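You operate a simulated robot arm through the tools that you are given. There is no shell and no other tool. Be economical: measure what you need, move in short steps, check, and stop when the job is done.

You run a simulated two-armed robot. Do the job below in one go: nothing can be reset, and whatever is moved stays where it is left.

## Task
Level the tilt board, close the boards up and clamp both tank-side posts.
Fine: draw the yellow wedge out, then push the oak board up to the pine board.

The check looks at the end state, three seconds after you hand in, the way a careful person would. Anything else that was tipped, shoved, dropped, spilled or broken makes it a failure.

## Robot
Two 7-joint arms with fingered hands on one trunk, on a base that drives. Base frame: it is fixed to the floor where the robot stands at the start and does not move with it; the origin is under the middle of the robot, x ahead of it, y to its left, z up. Lengths are in mm, angles in degrees, forces in N, time in s.
The left shoulder is at the start at [21, 214, 1363], the right one opposite. With the tool pointing down near the work surface each hand reaches from about 100 to 420 mm from the robot's upright axis, wherever it stands, measured 20 degrees to its own side. Places, roughly: bay-end tank-side clamp [600, 100, 700]; blue steel post (3x3x40 cm) [100, -300, 900]; door-end brake lever [-100, -400, 600]; door-end tank-side clamp [0, -300, 700]; green steel post (3x3x40 cm) [700, 100, 900]; orange ratchet handle [200, -100, 800]; orange release tab [200, -200, 700]; yellow hold-down bar [900, -200, 900]; yellow wedge [400, 0, 700]. Payload 3.3 kg a hand.
Tool frame (each hand has its own): the origin (TCP) lies between the finger pads and is the grasp point; the fingertips stand 26 mm ahead of it; z points along the fingers, y is the line along which they close. Largest opening 132 mm; the body of the gripper starts 73 mm behind the TCP. The gripper is a hand of 2 fingers: y runs from the thumb to the fingers, the wrist lies at [0, 0, -224] in the tool frame, and closing takes about 1.5 s.
Orientation is told as [roll, pitch, yaw] about the base's x, y, z axes, in that order, counted from this pose: with the fingers straight down and closing along the base's y, the tool's x points along the base's -x, its y along +y and its z along -z.

## Interface
- The arms move only by the tool step_arm. It takes "left_motion", "right_motion" or both (then of equal length, played together; a hand with none holds still); each is a list that holds one entry, the list of rows, each a list of 6 numbers: the turn, a rotation vector about the tool's x, y, z in degrees, then the shift along the tool's x, y, z in mm. In form: [[[wx, wy, wz, dx, dy, dz], ...]]. A call has 1 to 20 rows; each row shifts and turns the commanded pose from where the row before left it, along the tool's axes as they then stand. "left_fingers" and "right_fingers" are, for a hand that has rows, the gripper command, from -1 (fully open) to 1 (shut), values between in proportion, set as the call begins (left out, the last holds). Rows are played at 5 a second. More than 50 mm and 8.6 degrees between two rows, or a gripper value outside its range, and nothing of the call is played. Where a pose cannot be reached the arm comes as near as it can. A force on the tool above 50 N (or 10 N above the force at the start of the call, whichever is more), or a blocked arm, ends the call early, and 0.2 s more pass. Each finger travels about 153 mm/s and halts on what it meets, pressing with about 32 N; the grip force reading is that of the motor and also rises with nothing between the fingers. The clock runs only during rows and for 0.2 s after the last one: add rows that do not move to give the fingers time. The reply holds the time, the measured pose of the TCP, the force on the tool along the base axes, the opening and the grip force, in the units named above and with some noise, with the torque about the TCP (base axes, N m) and any sound that the robot's microphone picked up, and new pictures: "pictures" is both (left out), scene, wrist or none (wrist: the cameras of the hands that moved).
- Cameras (640 x 400 px; columns grow to the right, rows downward): "scene" is now at [62, -46.2, 1497.4]; the picture's right is [-0.65, -0.76, 0.00], its down [-0.70, 0.60, -0.38] and it looks along [0.29, -0.25, -0.93] (base axes); focal length 282 px, centre (320, 200). "left" rides on the left gripper at [-66, -3, -99] in its tool frame; the picture's right is [0.04, -1.00, 0.00], its down [0.83, 0.03, -0.55] and it looks along [0.55, 0.02, 0.83] (tool axes); focal length 261 px, centre (320, 200). "right" rides on the right gripper at [65, -3, -99] in its tool frame; the picture's right is [0.04, 1.00, 0.00], its down [-0.83, 0.03, -0.55] and it looks along [-0.55, 0.02, 0.83] (tool axes); focal length 261 px, centre (320, 200). There is no depth. A picture from a camera that has moved, and an enlarged one, comes with that camera's place and axes in the base frame and with its lens. The place of the scene camera against the robot may be out by one fixed shift of up to 18 mm in any direction.
- slide_trunk(by): slides the trunk up (or, below 0, down) by that many mm; the arms and the scene camera ride with it, the base frame stays. It gives what a move gives, with no picture.
- steer(legs): drives the robot by 1 to 6 legs, each [ahead, left, turn to the left] in mm, mm and degrees, along the robot's own axes; the way and the turn of a leg run together, so that a leg with both is an arc; at most 1500 mm and 180 degrees a leg. The arms and the cameras ride along, it lands a little off, and it stops where it bumps. It gives what a move gives, and a new picture of the scene camera.
- finger_targets(finger1, thumb_bend, hand): sets how far each is bent, from 0 (flat) to 100 (curled in); at 30 the hand is open as for a grip, at 70 the pads meet at the TCP. One left out holds its place. A second passes; each finger stops where it meets its share of the squeeze, and holds until it gets a number again. A gripper value or a shape takes the hand back. It gives what a move gives, with no picture; readings hold the bend of each and the force on the fingers (four entries, about 0 where the hand has none), thumb and palm.
- preshape(shape, hand): the hand has 2 fingers and takes this shape, open, in about a second: jaw (thumb against the fingers, like two jaws); tri (thumb and two fingers); tip (a fingertip pinch); poke (one finger out to press); point (the index stretched); flat (the hand flat); cup (the hand cupped); fist (a fist). The gripper value then closes the fingers along that shape, each until it touches; the sizes above hold for jaw. It gives what a move gives, with no picture.
- pan_tilt(pan, tilt): turns the head with the scene camera to pan (to the left, within 86 degrees either way) and tilt (down, from -29 to 69), counted from straight ahead of the robot. It gives what a move gives, and a new picture of the scene camera.
- inspect(camera, box): a new picture of the part [left, top, right, bottom] of that camera's present view, enlarged. It takes no simulated time.
- sign_off(): hands the job in; it is judged then, once.

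Go step by step. Nothing tells you exact positions but the pictures and the camera data: compare them with the known pose of the tool, close in by small moves and look again before you grip or let go. The budget is 120 turns and 260 pictures, counting those below and the enlarged ones. Unless the task says otherwise, let go and move clear before handing in, and close with one line.

The tools are called as name(argument=value, ...) on one line, values as JSON. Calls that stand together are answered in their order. step_arm: Moves the arms, as the interface text tells. Its arguments: {"type":"object","properties":{"left_motion":{"type":"array","items":{"type":"array","items":{"type":"array","items":{"type":"number"}}}},"left_fingers":{"type":"number"},"right_motion":{"type":"array","items":{"type":"array","items":{"type":"array","items":{"type":"number"}}}},"right_fingers":{"type":"number"},"pictures":{"type":"string","enum":["both","scene","wrist","none"]}},"required":[]} The other tools are called the same way: slide_trunk (by) slides the trunk up or down; preshape (shape, hand) gives the hand a shape; finger_targets (finger1, thumb_bend, hand) moves the fingers one by one; steer (legs) drives the base; pan_tilt (pan, tilt) turns the head that bears the scene camera; inspect (camera, box) takes an enlarged picture of a part of a camera's view; sign_off () hands the job in.

At the start:

```text
time_s: 0.0
left_position: [281.5, 33.0, 951.6]
left_tcp_rot: [0.8, 0.2, 0.2]
left_force: [0.3, -0.6, -0.1]
left_wrist_torque: [-0.02, 0.01, -0.02]
left_finger_gap: 132.0
left_finger_force: 0.0
left_shape: jaw
left_bend: [30.0, 30.0]
left_finger forces: [0.0, 0.1, 0.0, 0.0, 0.1, 0.0]
right_position: [314.9, -258.3, 1004.4]
right_tcp_rot: [0.0, 0.0, -0.1]
right_force: [0.1, 0.2, -0.1]
right_wrist_torque: [-0.03, -0.01, 0.01]
right_finger_gap: 132.1
right_finger_force: 0.1
right_shape: jaw
right_bend: [30.0, 30.0]
right_finger forces: [0.0, 0.0, 0.0, 0.1, 0.0, 0.0]
trunk travel left (down, up): [-644.0, 117.0]
robot x, y, heading: [-1.5, -0.9, 0.1]
head pan, tilt: [-40.6, 67.8]
```

scene: 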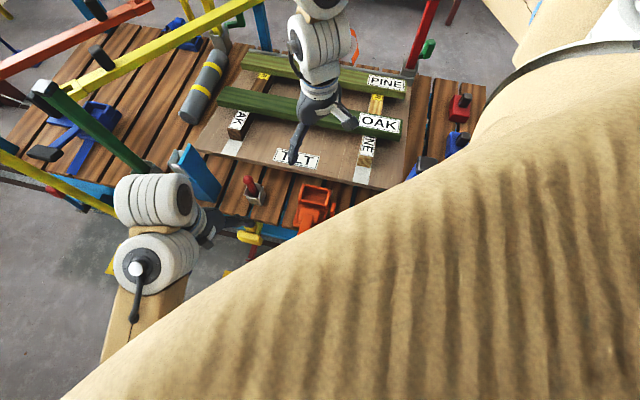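
right: 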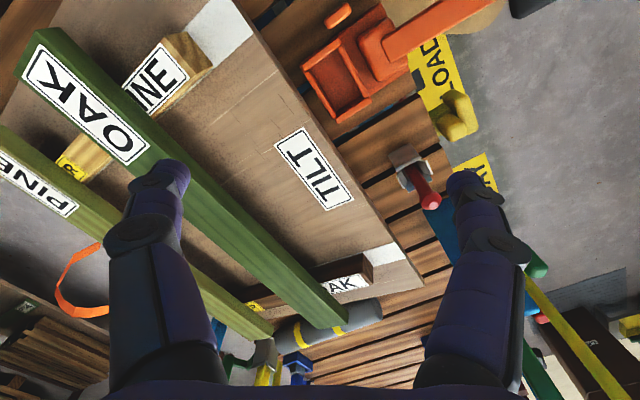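
left: 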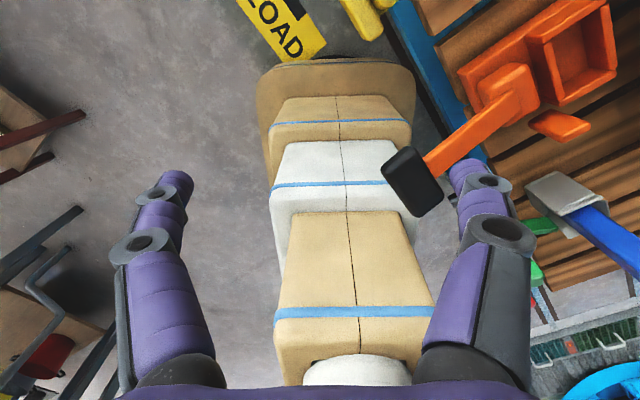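

I see a slatted cart with a tilt board carrying an oak and a pine board, plus wedges, clamps and levers. I'll enlarge the views before moving anything.

inspect(camera="scene", box=[160, 20, 480, 220])

inspect(camera="scene", box=[0, 0, 320, 200])

inspect(camera="right", box=[0, 0, 500, 400])

```text
2.00 times, centred on (320, 120) of scene
camera zoom: at [62.0, -46.2, 1497.4], right [-0.65, -0.76, 0.0], down [-0.7, 0.6, -0.38], along [0.29, -0.25, -0.93], focal length 563 px, centre (320, 360)
```

zoom: 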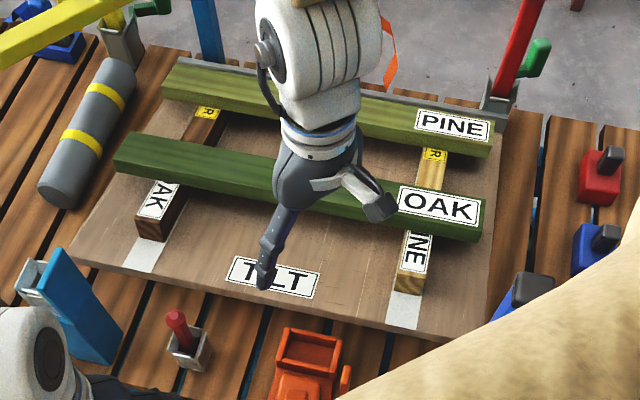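

```text
2.00 times, centred on (160, 100) of scene
camera zoom: at [62.0, -46.2, 1497.4], right [-0.65, -0.76, 0.0], down [-0.7, 0.6, -0.38], along [0.29, -0.25, -0.93], focal length 563 px, centre (640, 400)
```

zoom: 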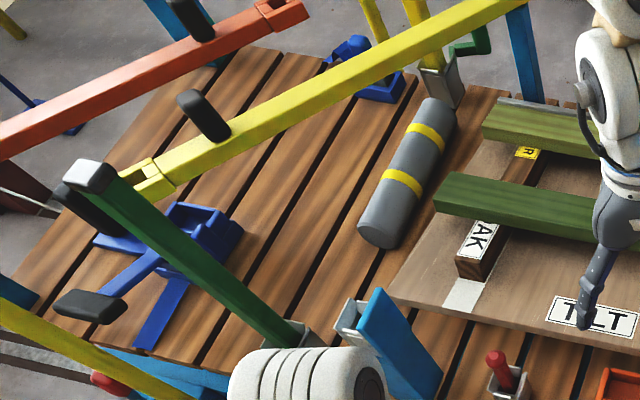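

```text
1.00 times, centred on (250, 200) of right
camera zoom: at [249.9, -261.8, 1102.7], right [-0.04, 1.0, 0.0], down [0.83, 0.03, 0.55], along [0.55, 0.02, -0.83], focal length 261 px, centre (390, 200)
```

zoom: 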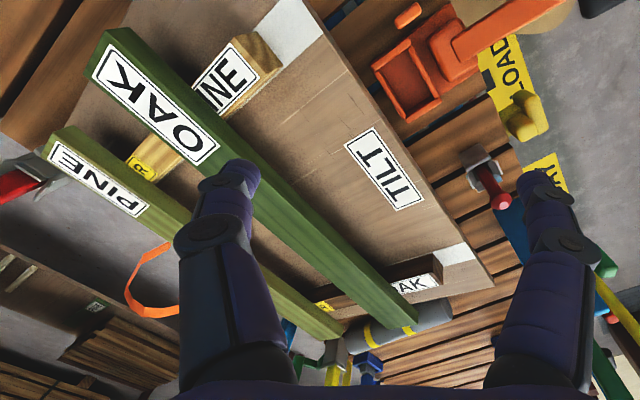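

The cart runs diagonally, at about 41° to base x, with its near edge about 290 mm from me. I'll turn the head to see both ends.

pan_tilt(pan=0, tilt=55)

pan_tilt(pan=-80, tilt=55)

pan_tilt(pan=-45, tilt=30)

```text
time_s: 1.1
left_position: [281.1, 33.8, 950.5]
left_tcp_rot: [0.9, 0.1, 0.1]
left_force: [0.5, -0.2, -0.3]
left_wrist_torque: [-0.03, -0.01, 0.03]
left_finger_gap: 131.8
left_finger_force: 0.0
left_shape: jaw
left_bend: [30.0, 30.0]
left_finger forces: [0.0, 0.0, 0.0, 0.0, 0.1, 0.1]
right_position: [314.9, -260.2, 1003.2]
right_tcp_rot: [0.0, 0.0, 0.0]
right_force: [1.2, 0.4, 0.1]
right_wrist_torque: [-0.01, -0.02, 0.0]
right_finger_gap: 132.0
right_finger_force: 0.1
right_shape: jaw
right_bend: [30.0, 30.0]
right_finger forces: [0.0, 0.0, 0.1, 0.0, 0.0, 0.1]
trunk travel left (down, up): [-644.0, 117.0]
robot x, y, heading: [4.0, -0.1, 0.0]
head pan, tilt: [0.0, 55.0]
camera scene: at [90.7, -9.1, 1511.8], right [0.0, -1.0, 0.0], down [-0.82, 0.0, -0.57], along [0.57, 0.0, -0.82], focal length 282 px, centre (320, 200)
```

scene: 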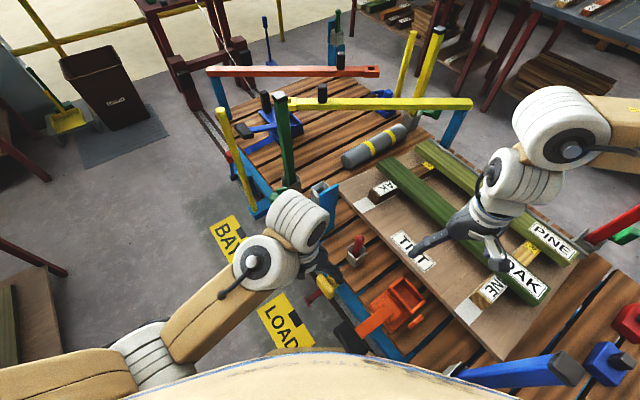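

```text
time_s: 2.6
left_position: [281.5, 33.2, 950.4]
left_tcp_rot: [0.9, 0.1, 0.2]
left_force: [-0.2, 0.0, 0.1]
left_wrist_torque: [0.05, -0.01, -0.02]
left_finger_gap: 132.0
left_finger_force: 0.1
left_shape: jaw
left_bend: [30.0, 30.0]
left_finger forces: [0.0, 0.0, 0.0, 0.1, 0.0, 0.1]
right_position: [314.8, -259.3, 1003.0]
right_tcp_rot: [-0.1, 0.0, 0.0]
right_force: [-0.3, -0.9, 0.0]
right_wrist_torque: [0.02, 0.02, 0.0]
right_finger_gap: 131.7
right_finger_force: 0.1
right_shape: jaw
right_bend: [30.0, 30.0]
right_finger forces: [0.0, 0.0, 0.0, 0.1, 0.0, 0.0]
trunk travel left (down, up): [-644.0, 117.0]
robot x, y, heading: [-2.9, 0.6, 0.2]
head pan, tilt: [-80.0, 55.0]
camera scene: at [31.2, -80.0, 1511.8], right [-0.98, -0.17, 0.0], down [-0.14, 0.81, -0.57], along [0.1, -0.56, -0.82], focal length 282 px, centre (320, 200)
```

scene: 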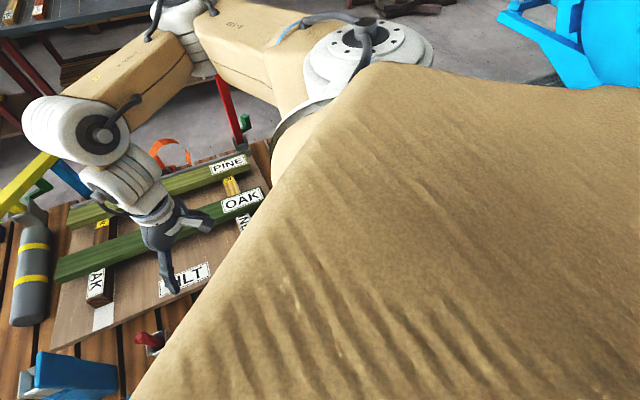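

```text
time_s: 3.6
left_position: [281.6, 33.5, 950.9]
left_tcp_rot: [0.8, 0.2, 0.2]
left_force: [-0.5, -0.2, -0.7]
left_wrist_torque: [0.0, 0.03, 0.01]
left_finger_gap: 131.8
left_finger_force: 0.0
left_shape: jaw
left_bend: [30.0, 30.0]
left_finger forces: [0.0, 0.0, 0.0, 0.0, 0.1, 0.1]
right_position: [314.8, -260.8, 1004.0]
right_tcp_rot: [0.1, 0.0, 0.0]
right_force: [0.0, 0.5, 0.7]
right_wrist_torque: [-0.03, -0.02, 0.0]
right_finger_gap: 131.9
right_finger_force: 0.1
right_shape: jaw
right_bend: [30.0, 30.0]
right_finger forces: [0.0, 0.0, 0.0, 0.1, 0.0, 0.0]
trunk travel left (down, up): [-644.0, 117.0]
robot x, y, heading: [-0.6, -1.3, 0.3]
head pan, tilt: [-45.0, 30.0]
camera scene: at [82.5, -73.1, 1547.8], right [-0.71, -0.71, 0.0], down [-0.35, 0.35, -0.87], along [0.61, -0.61, -0.5], focal length 282 px, centre (320, 200)
```

scene: 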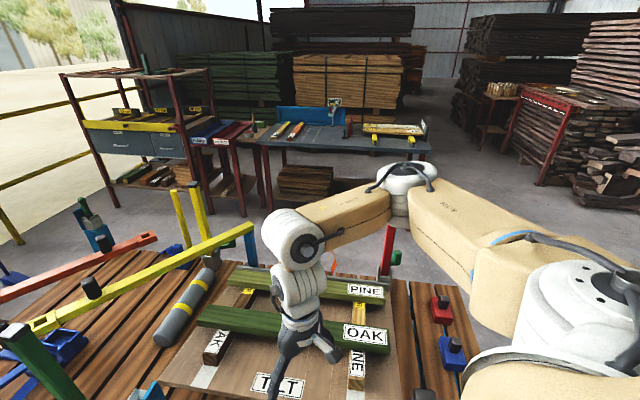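

I now have an overview. The far posts have green clamp handles, so I'll zoom in on the near-side clamps.

inspect(camera="left", box=[400, 100, 640, 250])

pan_tilt(pan=-15, tilt=66)

inspect(camera="scene", box=[120, 50, 440, 250])

inspect(camera="scene", box=[360, 200, 640, 375])

```text
2.67 times, centred on (520, 175) of left
camera zoom: at [347.6, 30.3, 1051.5], right [-0.04, -1.0, -0.02], down [-0.83, 0.02, 0.55], along [-0.55, 0.03, -0.83], focal length 695 px, centre (-213, 267)
```

zoom: 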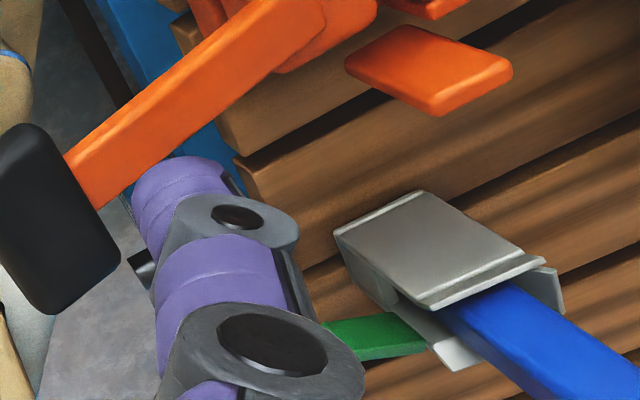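

```text
time_s: 4.6
left_position: [281.5, 32.8, 951.4]
left_tcp_rot: [0.8, 0.0, 0.2]
left_force: [-0.1, 0.9, -0.3]
left_wrist_torque: [-0.02, 0.03, -0.01]
left_finger_gap: 131.7
left_finger_force: 0.0
left_shape: jaw
left_bend: [30.0, 30.0]
left_finger forces: [0.0, 0.1, 0.0, 0.0, 0.0, 0.0]
right_position: [315.4, -259.5, 1004.2]
right_tcp_rot: [0.0, 0.0, 0.0]
right_force: [0.5, 0.9, -0.4]
right_wrist_torque: [0.04, -0.04, 0.0]
right_finger_gap: 131.8
right_finger_force: 0.0
right_shape: jaw
right_bend: [30.0, 30.0]
right_finger forces: [0.0, 0.0, 0.1, 0.0, 0.1, 0.0]
trunk travel left (down, up): [-644.0, 117.0]
robot x, y, heading: [3.0, 2.1, -0.0]
head pan, tilt: [-15.0, 66.0]
camera scene: at [76.1, -24.5, 1499.2], right [-0.26, -0.97, 0.0], down [-0.88, 0.24, -0.41], along [0.39, -0.11, -0.91], focal length 282 px, centre (320, 200)
```

scene: 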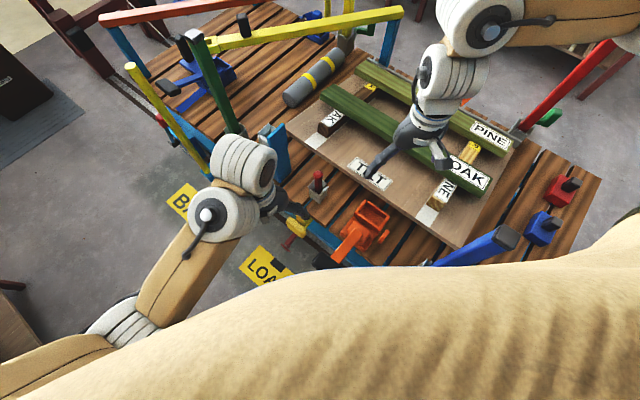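

```text
2.00 times, centred on (280, 150) of scene
camera zoom: at [76.1, -24.5, 1499.2], right [-0.26, -0.97, 0.0], down [-0.88, 0.24, -0.41], along [0.39, -0.11, -0.91], focal length 563 px, centre (400, 300)
```

zoom: 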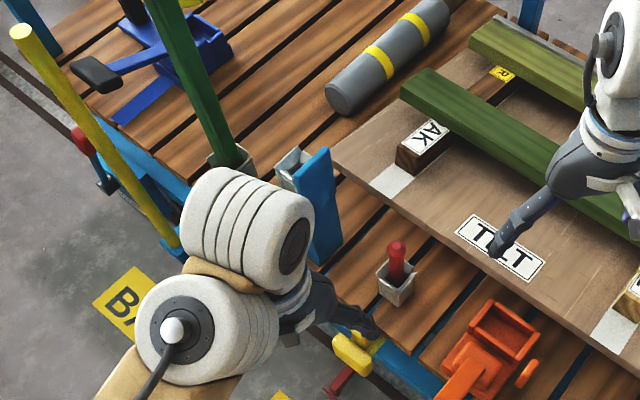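

```text
2.29 times, centred on (500, 288) of scene
camera zoom: at [76.1, -24.5, 1499.2], right [-0.26, -0.97, 0.0], down [-0.88, 0.24, -0.41], along [0.39, -0.11, -0.91], focal length 644 px, centre (-91, 0)
```

zoom: 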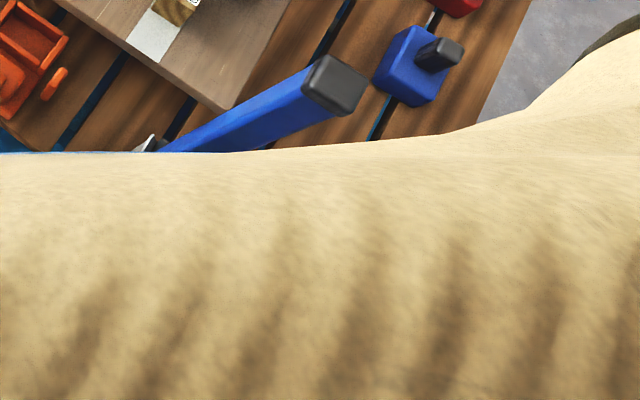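

Door-end clamp: silver pocket, blue post and a green lever. The yellow block at the near edge, around [360,-30,690], is probably the wedge, so I'll zoom in on it.

inspect(camera="right", box=[360, 60, 600, 210])

inspect(camera="right", box=[400, 180, 640, 330])

inspect(camera="left", box=[320, 0, 640, 200])

```text
2.67 times, centred on (480, 135) of right
camera zoom: at [249.9, -261.9, 1102.7], right [-0.04, 1.0, 0.0], down [0.83, 0.03, 0.55], along [0.55, 0.02, -0.83], focal length 695 px, centre (-107, 373)
```

zoom: 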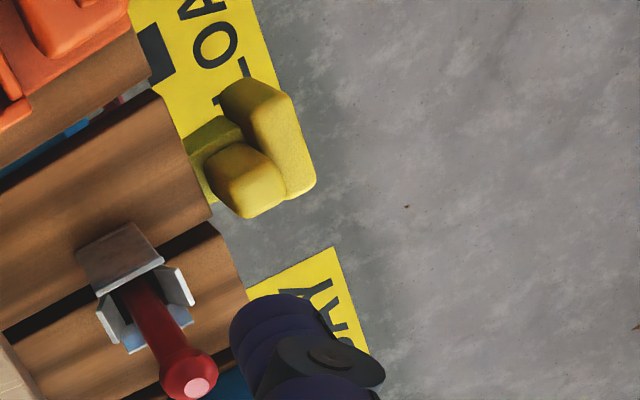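

```text
2.67 times, centred on (520, 255) of right
camera zoom: at [249.9, -261.9, 1102.7], right [-0.04, 1.0, 0.0], down [0.83, 0.03, 0.55], along [0.55, 0.02, -0.83], focal length 695 px, centre (-213, 53)
```

zoom: 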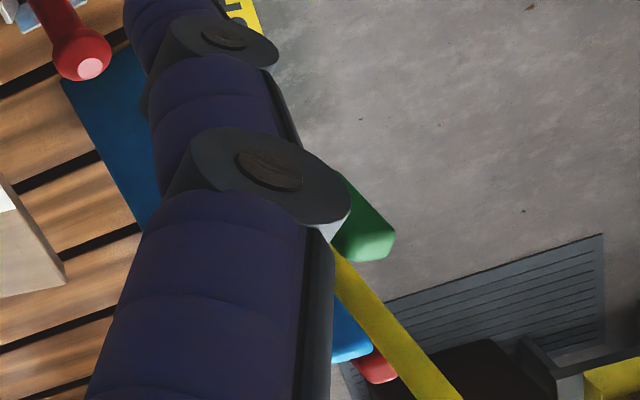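

```text
2.00 times, centred on (480, 100) of left
camera zoom: at [347.6, 30.3, 1051.5], right [-0.04, -1.0, -0.02], down [-0.83, 0.02, 0.55], along [-0.55, 0.03, -0.83], focal length 521 px, centre (0, 400)
```

zoom: 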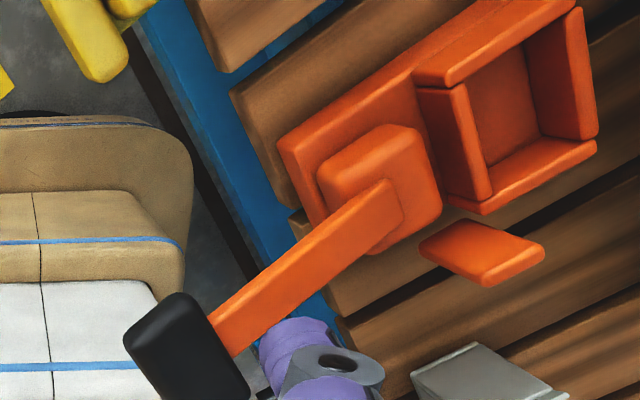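

The wedge is a yellow bar with a cross handle sticking out of the near side, pointing toward me. Before backing away from the cart and turning to face it, I'll check the floor on my left and behind.

pan_tilt(pan=80, tilt=45)

pan_tilt(pan=10, tilt=69)

```text
time_s: 6.3
left_position: [281.5, 33.1, 950.9]
left_tcp_rot: [0.9, 0.1, 0.2]
left_force: [-0.3, -0.6, -0.1]
left_wrist_torque: [-0.01, -0.02, 0.01]
left_finger_gap: 132.1
left_finger_force: 0.0
left_shape: jaw
left_bend: [30.0, 30.0]
left_finger forces: [0.0, 0.1, 0.0, 0.0, 0.0, 0.0]
right_position: [314.8, -259.4, 1004.5]
right_tcp_rot: [-0.1, 0.0, 0.0]
right_force: [0.0, 0.5, -0.6]
right_wrist_torque: [0.02, 0.0, 0.03]
right_finger_gap: 131.7
right_finger_force: 0.1
right_shape: jaw
right_bend: [30.0, 30.0]
right_finger forces: [0.1, 0.0, 0.0, 0.2, 0.0, 0.0]
trunk travel left (down, up): [-644.0, 117.0]
robot x, y, heading: [1.2, 1.3, -0.1]
head pan, tilt: [80.0, 45.0]
camera scene: at [32.8, 71.0, 1525.2], right [0.98, -0.17, 0.0], down [-0.12, -0.7, -0.71], along [0.12, 0.7, -0.71], focal length 282 px, centre (320, 200)
```

scene: 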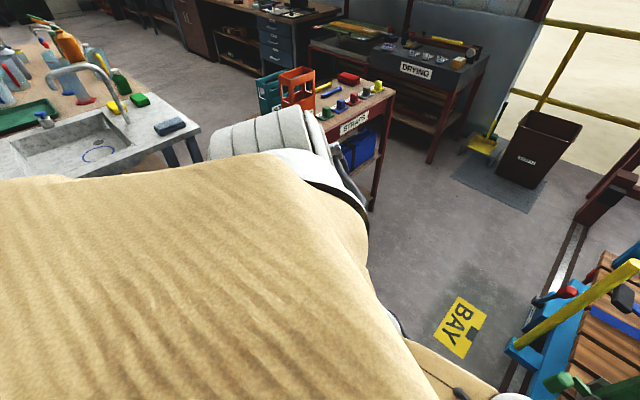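

```text
time_s: 7.8
left_position: [282.7, 33.6, 951.7]
left_tcp_rot: [0.8, 0.2, 0.2]
left_force: [0.2, -0.6, -0.9]
left_wrist_torque: [-0.02, 0.03, -0.01]
left_finger_gap: 131.8
left_finger_force: 0.0
left_shape: jaw
left_bend: [30.0, 30.0]
left_finger forces: [0.0, 0.0, 0.0, 0.1, 0.0, 0.0]
right_position: [315.4, -259.6, 1003.6]
right_tcp_rot: [-0.1, -0.1, 0.0]
right_force: [-0.3, 0.2, -0.4]
right_wrist_torque: [0.01, -0.01, -0.02]
right_finger_gap: 132.2
right_finger_force: 0.1
right_shape: jaw
right_bend: [30.0, 30.0]
right_finger forces: [0.1, 0.0, 0.0, 0.1, 0.0, 0.1]
trunk travel left (down, up): [-644.0, 117.0]
robot x, y, heading: [1.3, 0.1, -0.0]
head pan, tilt: [10.0, 68.8]
camera scene: at [73.7, 0.7, 1496.4], right [0.17, -0.98, 0.0], down [-0.92, -0.16, -0.36], along [0.36, 0.06, -0.93], focal length 282 px, centre (320, 200)
```

scene: 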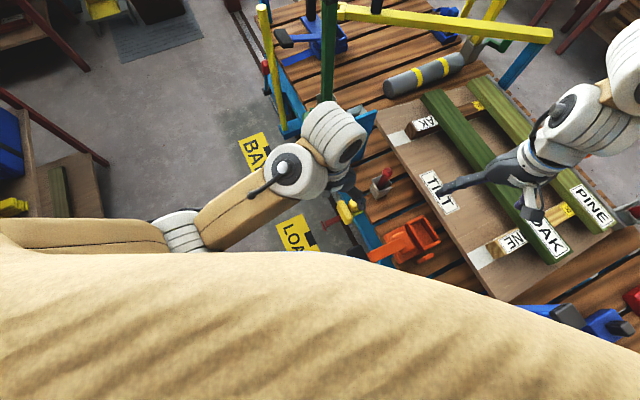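

There's about a metre of clear floor to the left. I'll back straight away from the cart by 300 mm, then turn to face it square on.

steer(legs=[[-197, 227, 0], [0, 0, -49]])

pan_tilt(pan=0, tilt=45)

```text
time_s: 12.0
left_position: [11.9, 35.5, 950.7]
left_tcp_rot: [0.8, 0.1, -48.8]
left_force: [-0.3, -0.5, -0.1]
left_wrist_torque: [0.01, -0.01, -0.02]
left_finger_gap: 131.9
left_finger_force: 0.1
left_shape: jaw
left_bend: [30.0, 30.0]
left_finger forces: [0.1, 0.0, 0.0, 0.0, 0.0, 0.0]
right_position: [-186.3, -183.0, 1003.7]
right_tcp_rot: [0.0, 0.0, -49.0]
right_force: [0.1, 0.0, -0.2]
right_wrist_torque: [-0.05, -0.01, 0.0]
right_finger_gap: 131.9
right_finger_force: 0.0
right_shape: jaw
right_bend: [30.0, 30.0]
right_finger forces: [0.0, 0.0, 0.1, 0.1, 0.0, 0.1]
trunk travel left (down, up): [-644.0, 117.0]
robot x, y, heading: [-194.9, 224.9, -49.3]
head pan, tilt: [10.0, 68.8]
camera scene: at [-139.5, 172.9, 1496.4], right [-0.63, -0.78, 0.0], down [-0.72, 0.59, -0.36], along [0.28, -0.23, -0.93], focal length 282 px, centre (320, 200)
```

scene: 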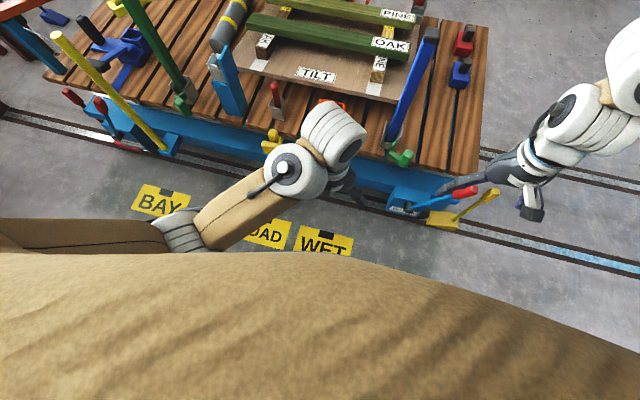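

```text
time_s: 12.9
left_position: [13.8, 34.3, 950.1]
left_tcp_rot: [1.0, 0.1, -48.8]
left_force: [-0.4, -0.5, -0.2]
left_wrist_torque: [0.0, -0.02, 0.0]
left_finger_gap: 132.2
left_finger_force: 0.0
left_shape: jaw
left_bend: [30.0, 30.0]
left_finger forces: [0.0, 0.0, 0.0, 0.0, 0.0, 0.0]
right_position: [-187.6, -182.3, 1003.9]
right_tcp_rot: [0.0, 0.1, -49.1]
right_force: [0.5, 0.3, 0.0]
right_wrist_torque: [0.0, -0.02, 0.01]
right_finger_gap: 131.9
right_finger_force: 0.0
right_shape: jaw
right_bend: [30.0, 30.0]
right_finger forces: [0.0, 0.0, 0.0, 0.1, 0.0, 0.0]
trunk travel left (down, up): [-644.0, 117.0]
robot x, y, heading: [-201.8, 224.9, -49.4]
head pan, tilt: [0.0, 45.0]
camera scene: at [-129.5, 146.8, 1525.2], right [-0.75, -0.66, 0.0], down [-0.46, 0.53, -0.71], along [0.46, -0.53, -0.71], focal length 282 px, centre (320, 200)
```

scene: 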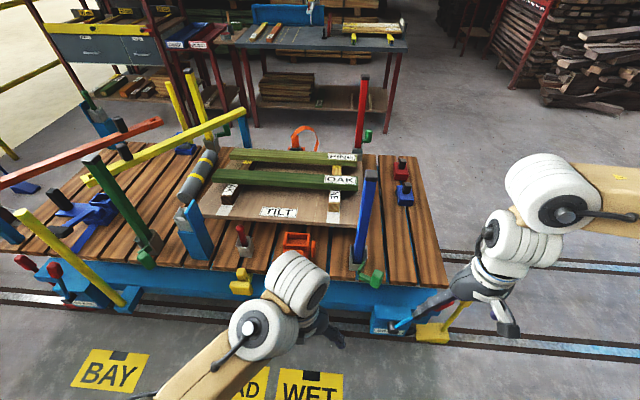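

I now have a good view of the cart, so I'll enlarge its near side.

inspect(camera="scene", box=[160, 130, 400, 300])

inspect(camera="scene", box=[320, 220, 480, 350])

inspect(camera="scene", box=[10, 140, 230, 320])

```text
2.35 times, centred on (280, 215) of scene
camera zoom: at [-129.5, 146.8, 1525.2], right [-0.75, -0.66, 0.0], down [-0.46, 0.53, -0.71], along [0.46, -0.53, -0.71], focal length 663 px, centre (414, 165)
```

zoom: 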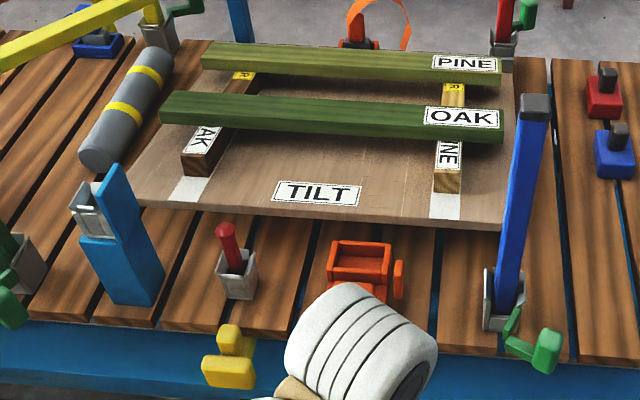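

```text
3.08 times, centred on (400, 285) of scene
camera zoom: at [-129.5, 146.8, 1525.2], right [-0.75, -0.66, 0.0], down [-0.46, 0.53, -0.71], along [0.46, -0.53, -0.71], focal length 866 px, centre (74, -62)
```

zoom: 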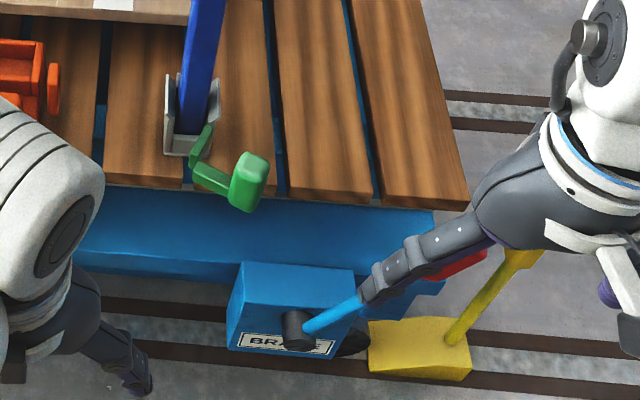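

```text
2.22 times, centred on (120, 230) of scene
camera zoom: at [-129.5, 146.8, 1525.2], right [-0.75, -0.66, 0.0], down [-0.46, 0.53, -0.71], along [0.46, -0.53, -0.71], focal length 626 px, centre (764, 133)
```

zoom: 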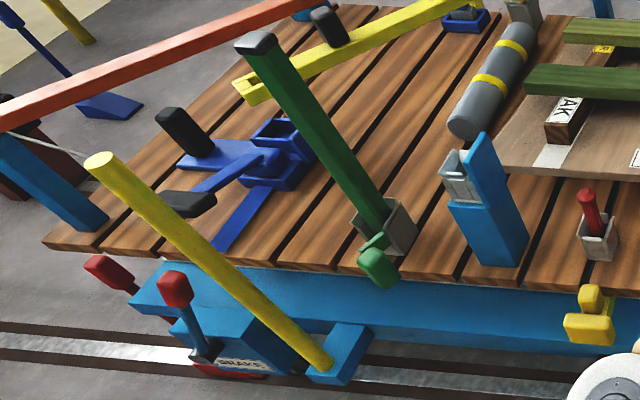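

Each near-side post has a green handle. I'll zoom in on the near and far handles to compare their states.

inspect(camera="scene", box=[330, 225, 410, 290])

inspect(camera="scene", box=[110, 200, 180, 280])

inspect(camera="scene", box=[330, 110, 390, 160])

inspect(camera="scene", box=[190, 100, 260, 160])

inspect(camera="scene", box=[200, 240, 280, 310])

```text
6.15 times, centred on (370, 258) of scene
camera zoom: at [-129.5, 146.8, 1525.2], right [-0.75, -0.66, 0.0], down [-0.46, 0.53, -0.71], along [0.46, -0.53, -0.71], focal length 1733 px, centre (12, -154)
```

zoom: 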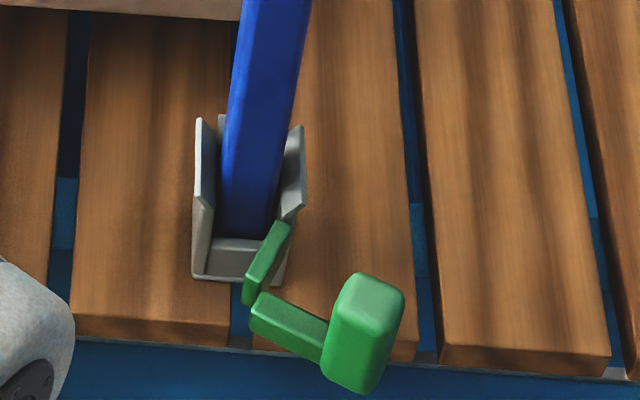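

```text
5.00 times, centred on (145, 240) of scene
camera zoom: at [-129.5, 146.8, 1525.2], right [-0.75, -0.66, 0.0], down [-0.46, 0.53, -0.71], along [0.46, -0.53, -0.71], focal length 1408 px, centre (1195, 0)
```

zoom: 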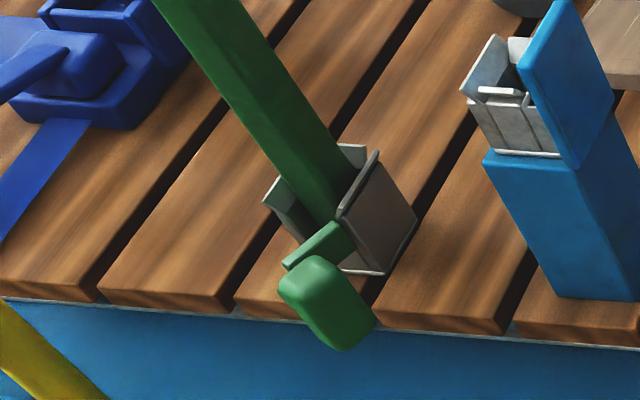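

```text
8.00 times, centred on (360, 135) of scene
camera zoom: at [-129.5, 146.8, 1525.2], right [-0.75, -0.66, 0.0], down [-0.46, 0.53, -0.71], along [0.46, -0.53, -0.71], focal length 2253 px, centre (0, 720)
```

zoom: 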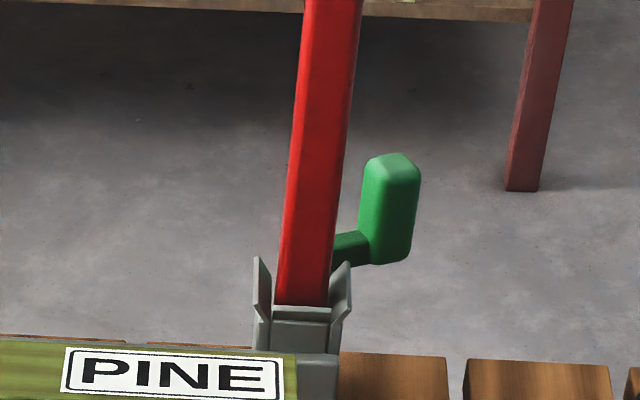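

```text
6.67 times, centred on (225, 130) of scene
camera zoom: at [-129.5, 146.8, 1525.2], right [-0.75, -0.66, 0.0], down [-0.46, 0.53, -0.71], along [0.46, -0.53, -0.71], focal length 1878 px, centre (953, 667)
```

zoom: 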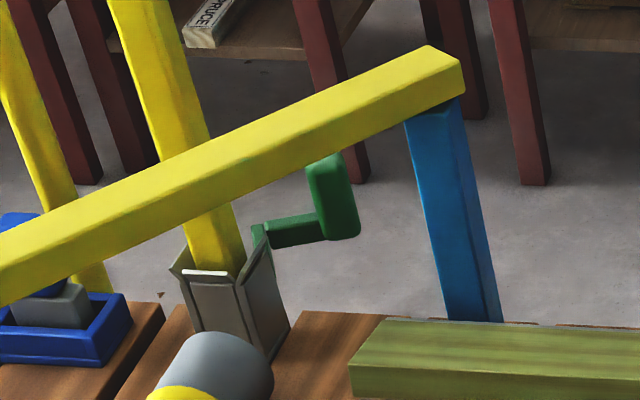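

```text
5.71 times, centred on (240, 275) of scene
camera zoom: at [-129.5, 146.8, 1525.2], right [-0.75, -0.66, 0.0], down [-0.46, 0.53, -0.71], along [0.46, -0.53, -0.71], focal length 1609 px, centre (777, -229)
```

zoom: 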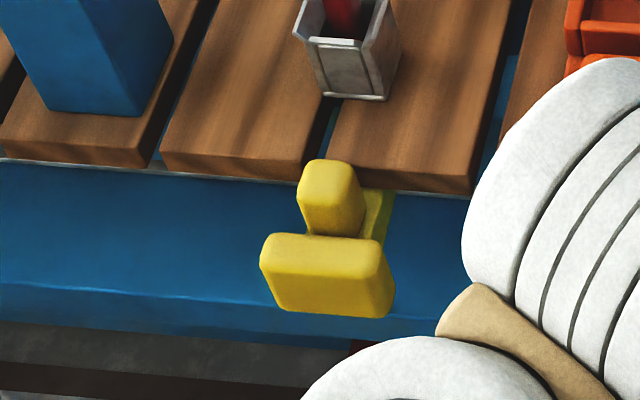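

The wedge handle is at about [350,-18,680]. The blue post's clamp pocket is near [132,-355] and the green's near [683,129]. I'll drive in so the left hand can reach the wedge.

steer(legs=[[215, 140, 0.6]])

step_arm(left_motion=[[[0, 0, 0, 0, 0, 0]]], right_motion=[[[0, 0, 0, 0, 0, 0]]], pictures="wrist")

```text
time_s: 14.7
left_position: [262.9, -32.5, 950.2]
left_tcp_rot: [1.0, 0.2, -48.1]
left_force: [0.2, 0.5, 0.4]
left_wrist_torque: [-0.02, 0.01, 0.0]
left_finger_gap: 131.8
left_finger_force: 0.0
left_shape: jaw
left_bend: [30.0, 30.0]
left_finger forces: [0.0, 0.1, 0.1, 0.0, 0.0, 0.0]
right_position: [67.4, -251.2, 1004.3]
right_tcp_rot: [0.0, 0.2, -48.3]
right_force: [0.9, -0.1, 0.4]
right_wrist_torque: [0.02, 0.02, 0.01]
right_finger_gap: 131.7
right_finger_force: 0.0
right_shape: jaw
right_bend: [30.0, 30.0]
right_finger forces: [0.0, 0.0, 0.1, 0.0, 0.0, 0.0]
trunk travel left (down, up): [-644.0, 117.0]
robot x, y, heading: [51.9, 157.8, -48.3]
head pan, tilt: [0.0, 45.0]
camera scene: at [121.3, 78.0, 1525.1], right [-0.75, -0.67, 0.0], down [-0.47, 0.53, -0.71], along [0.47, -0.53, -0.71], focal length 282 px, centre (320, 200)
```

scene: 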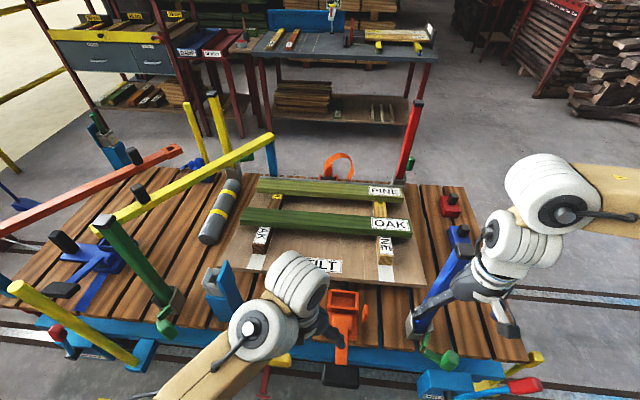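

```text
time_s: 15.1
left_position: [263.7, -31.4, 950.3]
left_tcp_rot: [1.0, 0.1, -48.1]
left_force: [-0.5, -1.2, -0.6]
left_wrist_torque: [0.0, 0.06, 0.0]
left_finger_gap: 131.7
left_finger_force: 0.2
left_shape: jaw
left_bend: [30.0, 30.0]
left_finger forces: [0.1, 0.0, 0.0, 0.1, 0.0, 0.1]
right_position: [67.4, -251.1, 1003.8]
right_tcp_rot: [-0.1, 0.1, -48.3]
right_force: [-0.7, -0.1, -0.7]
right_wrist_torque: [-0.01, -0.01, -0.04]
right_finger_gap: 131.8
right_finger_force: 0.1
right_shape: jaw
right_bend: [30.0, 30.0]
right_finger forces: [0.0, 0.1, 0.0, 0.1, 0.0, 0.0]
trunk travel left (down, up): [-644.0, 117.0]
robot x, y, heading: [51.7, 158.9, -48.7]
head pan, tilt: [0.0, 45.0]
camera right: at [21.7, -204.5, 1102.7], right [0.72, 0.69, 0.0], down [0.58, -0.6, 0.55], along [0.38, -0.4, -0.83], focal length 261 px, centre (320, 200)
camera left: at [304.5, -82.2, 1051.1], right [-0.77, -0.64, -0.02], down [-0.54, 0.64, 0.56], along [-0.34, 0.44, -0.83], focal length 261 px, centre (320, 200)
```

right: 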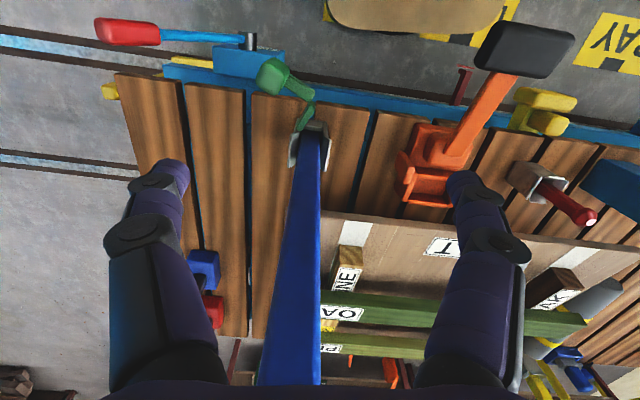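
left: 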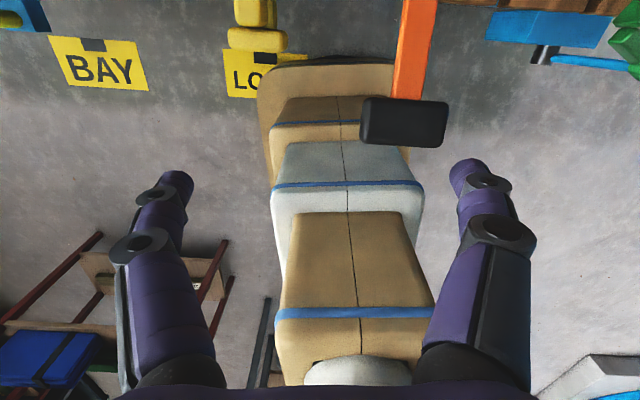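

inspect(camera="right", box=[230, 50, 370, 180])

inspect(camera="scene", box=[390, 300, 480, 380])

inspect(camera="scene", box=[130, 240, 240, 350])

inspect(camera="right", box=[480, 70, 640, 240])

```text
3.08 times, centred on (300, 115) of right
camera zoom: at [21.7, -204.5, 1102.7], right [0.72, 0.69, 0.0], down [0.58, -0.6, 0.55], along [0.38, -0.4, -0.83], focal length 802 px, centre (382, 462)
```

zoom: 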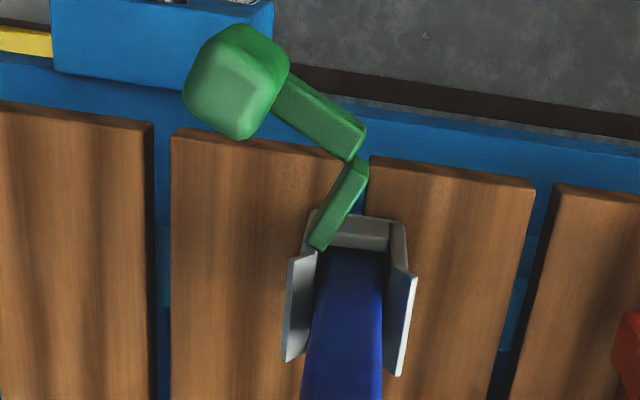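

```text
5.00 times, centred on (435, 340) of scene
camera zoom: at [120.1, 78.4, 1525.2], right [-0.75, -0.67, 0.0], down [-0.47, 0.53, -0.71], along [0.47, -0.53, -0.71], focal length 1408 px, centre (-255, -500)
```

zoom: 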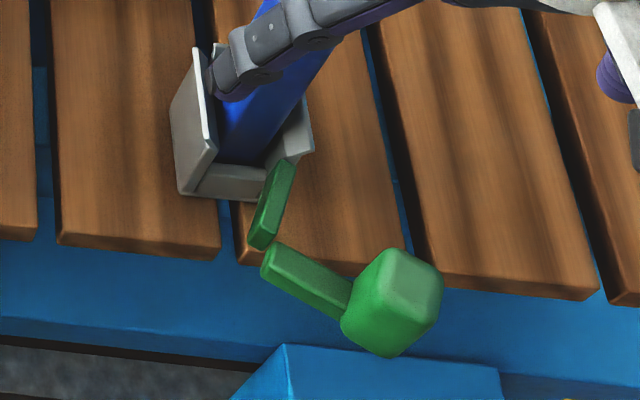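

```text
3.64 times, centred on (185, 295) of scene
camera zoom: at [120.1, 78.4, 1525.2], right [-0.75, -0.67, 0.0], down [-0.47, 0.53, -0.71], along [0.47, -0.53, -0.71], focal length 1024 px, centre (811, -146)
```

zoom: 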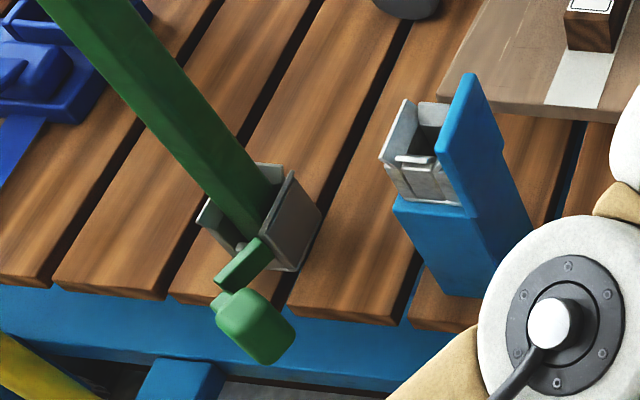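

```text
2.35 times, centred on (560, 155) of right
camera zoom: at [21.7, -204.5, 1102.7], right [0.72, 0.69, 0.0], down [0.58, -0.6, 0.55], along [0.38, -0.4, -0.83], focal length 613 px, centre (-245, 306)
```

zoom: 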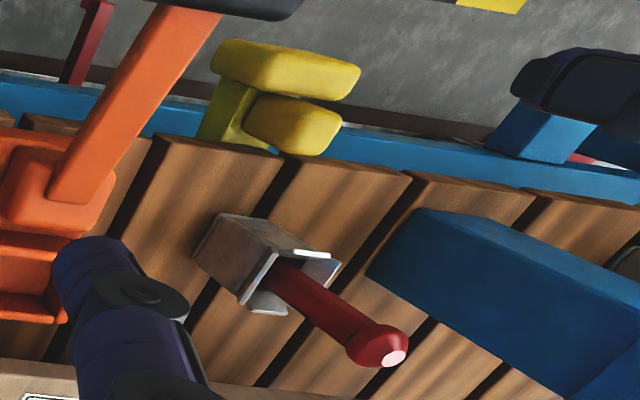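

The handles' positions show the cart lies at about 36.5°, so I need to turn about 5° more to face it. After that I'll move the left hand above the wedge at roughly (335,-30).

steer(legs=[[0, 0, -5]])

step_arm(left_motion=[[[0, 0, 0, -19, 42, 0], [0, 0, 0, -18, 42, 0], [0, 0, 0, 0, 0, 40], [0, 0, 0, 0, 0, 40], [0, 0, 0, 0, 0, 40]]], pictures="both")

```text
time_s: 16.0
left_position: [246.0, -49.7, 950.7]
left_tcp_rot: [1.1, 0.1, -53.1]
left_force: [0.2, -0.4, -0.4]
left_wrist_torque: [0.01, 0.0, 0.01]
left_finger_gap: 132.2
left_finger_force: 0.1
left_shape: jaw
left_bend: [30.0, 30.0]
left_finger forces: [0.0, 0.1, 0.0, 0.0, 0.0, 0.0]
right_position: [31.4, -252.1, 1003.6]
right_tcp_rot: [0.1, 0.0, -53.4]
right_force: [-0.2, -0.7, 1.0]
right_wrist_torque: [0.01, -0.01, 0.01]
right_finger_gap: 131.7
right_finger_force: 0.0
right_shape: jaw
right_bend: [30.0, 30.0]
right_finger forces: [0.1, 0.0, 0.1, 0.0, 0.1, 0.0]
trunk travel left (down, up): [-644.0, 117.0]
robot x, y, heading: [50.8, 151.4, -53.5]
head pan, tilt: [0.0, 45.0]
camera scene: at [113.1, 73.2, 1525.2], right [-0.8, -0.6, 0.0], down [-0.42, 0.57, -0.71], along [0.42, -0.57, -0.71], focal length 282 px, centre (320, 200)
```

scene: 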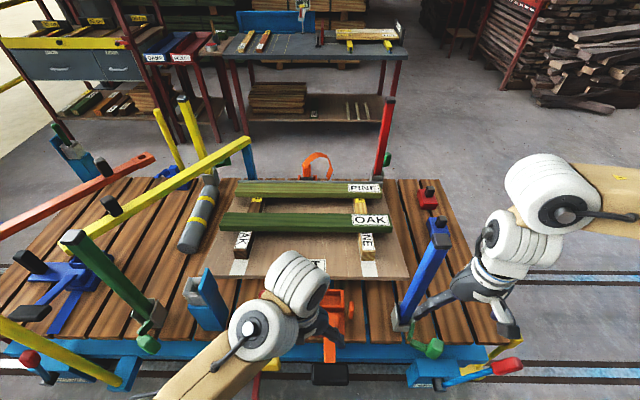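

```text
time_s: 17.2
left_position: [337.0, -21.6, 823.9]
left_tcp_rot: [1.0, 0.0, -53.1]
left_force: [0.5, 0.3, -0.1]
left_wrist_torque: [0.0, 0.02, 0.0]
left_finger_gap: 131.9
left_finger_force: 0.0
left_shape: jaw
left_bend: [30.0, 30.0]
left_finger forces: [0.0, 0.0, 0.1, 0.0, 0.0, 0.0]
left hand out of reach, approached as far as the arm can: row 1, 2
right_position: [30.6, -251.9, 1003.9]
right_tcp_rot: [0.0, 0.1, -53.4]
right_force: [-0.4, 0.7, -0.3]
right_wrist_torque: [-0.02, -0.04, 0.01]
right_finger_gap: 132.2
right_finger_force: 0.2
right_shape: jaw
right_bend: [30.0, 30.0]
right_finger forces: [0.0, 0.1, 0.0, 0.1, 0.0, 0.1]
trunk travel left (down, up): [-644.0, 117.0]
robot x, y, heading: [52.4, 158.2, -53.3]
head pan, tilt: [0.0, 45.0]
camera scene: at [113.3, 73.2, 1525.2], right [-0.8, -0.6, 0.0], down [-0.42, 0.57, -0.71], along [0.42, -0.57, -0.71], focal length 282 px, centre (320, 200)
camera left: at [373.4, -75.5, 925.2], right [-0.82, -0.57, -0.02], down [-0.48, 0.68, 0.56], along [-0.3, 0.47, -0.83], focal length 261 px, centre (320, 200)
```

scene: 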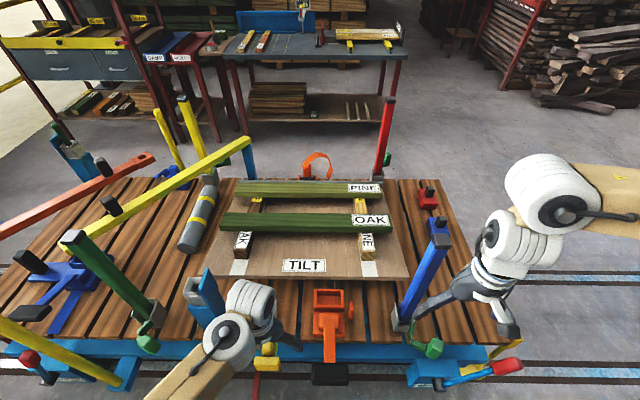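
left: 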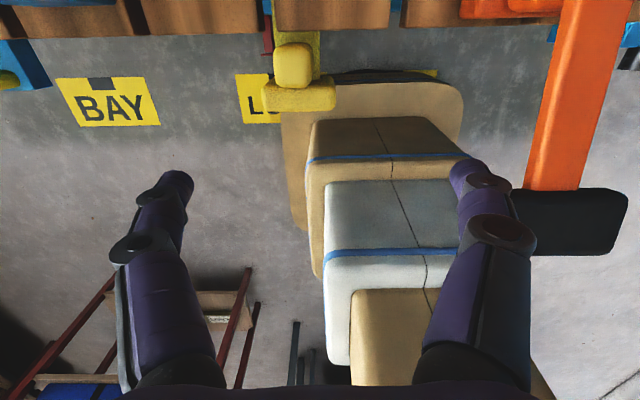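

Triangulating the two wrist views puts the wedge bar at about (362,-14,650) and its upright knob at about (384,-37,670). I'll straddle the knob just behind the bar, first hovering above it.

step_arm(left_motion=[[[0, 0, 0, -19, 15, 0], [0, 0, 0, -19, 14, 0], [0, 0, 0, 0, 0, 35], [0, 0, 0, 0, 0, 35], [0, 0, 0, 0, 0, 0]]], left_fingers=-0.4, pictures="wrist")

```text
time_s: 18.4
left_position: [393.6, -19.5, 747.3]
left_tcp_rot: [2.3, 0.9, -52.9]
left_force: [0.0, 1.0, 0.4]
left_wrist_torque: [-0.01, 0.02, -0.01]
left_finger_gap: 92.7
left_finger_force: 0.0
left_shape: jaw
left_bend: [67.0, 56.0]
left_finger forces: [0.1, 0.0, 0.0, 0.1, 0.0, 0.0]
right_position: [30.3, -251.3, 1005.0]
right_tcp_rot: [0.0, -0.1, -53.4]
right_force: [-0.8, -0.8, 0.0]
right_wrist_torque: [-0.03, 0.02, -0.04]
right_finger_gap: 132.1
right_finger_force: 0.0
right_shape: jaw
right_bend: [30.0, 30.0]
right_finger forces: [0.0, 0.0, 0.1, 0.0, 0.0, 0.0]
trunk travel left (down, up): [-644.0, 117.0]
robot x, y, heading: [50.5, 156.5, -53.2]
head pan, tilt: [0.0, 45.0]
camera left: at [428.4, -74.9, 846.7], right [-0.82, -0.57, -0.04], down [-0.49, 0.66, 0.57], along [-0.3, 0.48, -0.82], focal length 261 px, centre (320, 200)
```

left: 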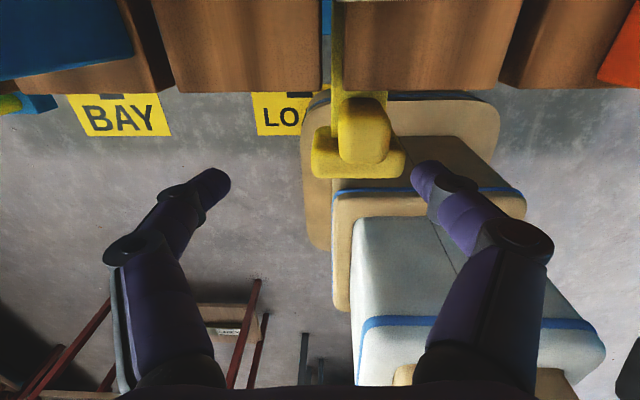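

step_arm(left_motion=[[[0, 0, 0, -14, -24, 0], [0, 0, 0, 0, 0, 20], [0, 0, 0, 0, 0, 20], [0, 0, 0, 0, 0, 0]]], pictures="wrist")

```text
time_s: 19.0
left_position: [437.0, -5.5, 734.1]
left_tcp_rot: [7.1, 0.9, -50.8]
left_force: [-10.3, 12.4, 49.5]
left_wrist_torque: [-1.78, 2.9, -1.06]
left_finger_gap: 91.8
left_finger_force: 0.0
left_shape: jaw
left_bend: [67.0, 60.0]
left_finger forces: [0.1, 0.1, 0.0, 0.0, 49.6, 0.1]
right_position: [29.7, -248.9, 1004.6]
right_tcp_rot: [0.0, -0.1, -53.3]
right_force: [-0.4, -1.5, -0.4]
right_wrist_torque: [-0.01, 0.0, 0.0]
right_finger_gap: 132.0
right_finger_force: 0.1
right_shape: jaw
right_bend: [30.0, 30.0]
right_finger forces: [0.1, 0.0, 0.0, 0.0, 0.0, 0.0]
trunk travel left (down, up): [-644.0, 117.0]
robot x, y, heading: [50.5, 155.3, -53.2]
head pan, tilt: [0.0, 45.0]
stopped in row 2 (left hand): the force on the tool passed its limit (the readings are from after the stop); the commanded pose is now the measured one
camera left: at [468.6, -66.2, 832.7], right [-0.8, -0.59, -0.12], down [-0.55, 0.62, 0.56], along [-0.26, 0.52, -0.82], focal length 261 px, centre (320, 200)
```

left: 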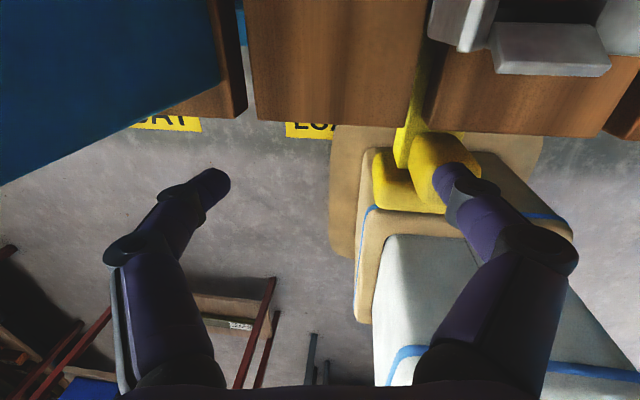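

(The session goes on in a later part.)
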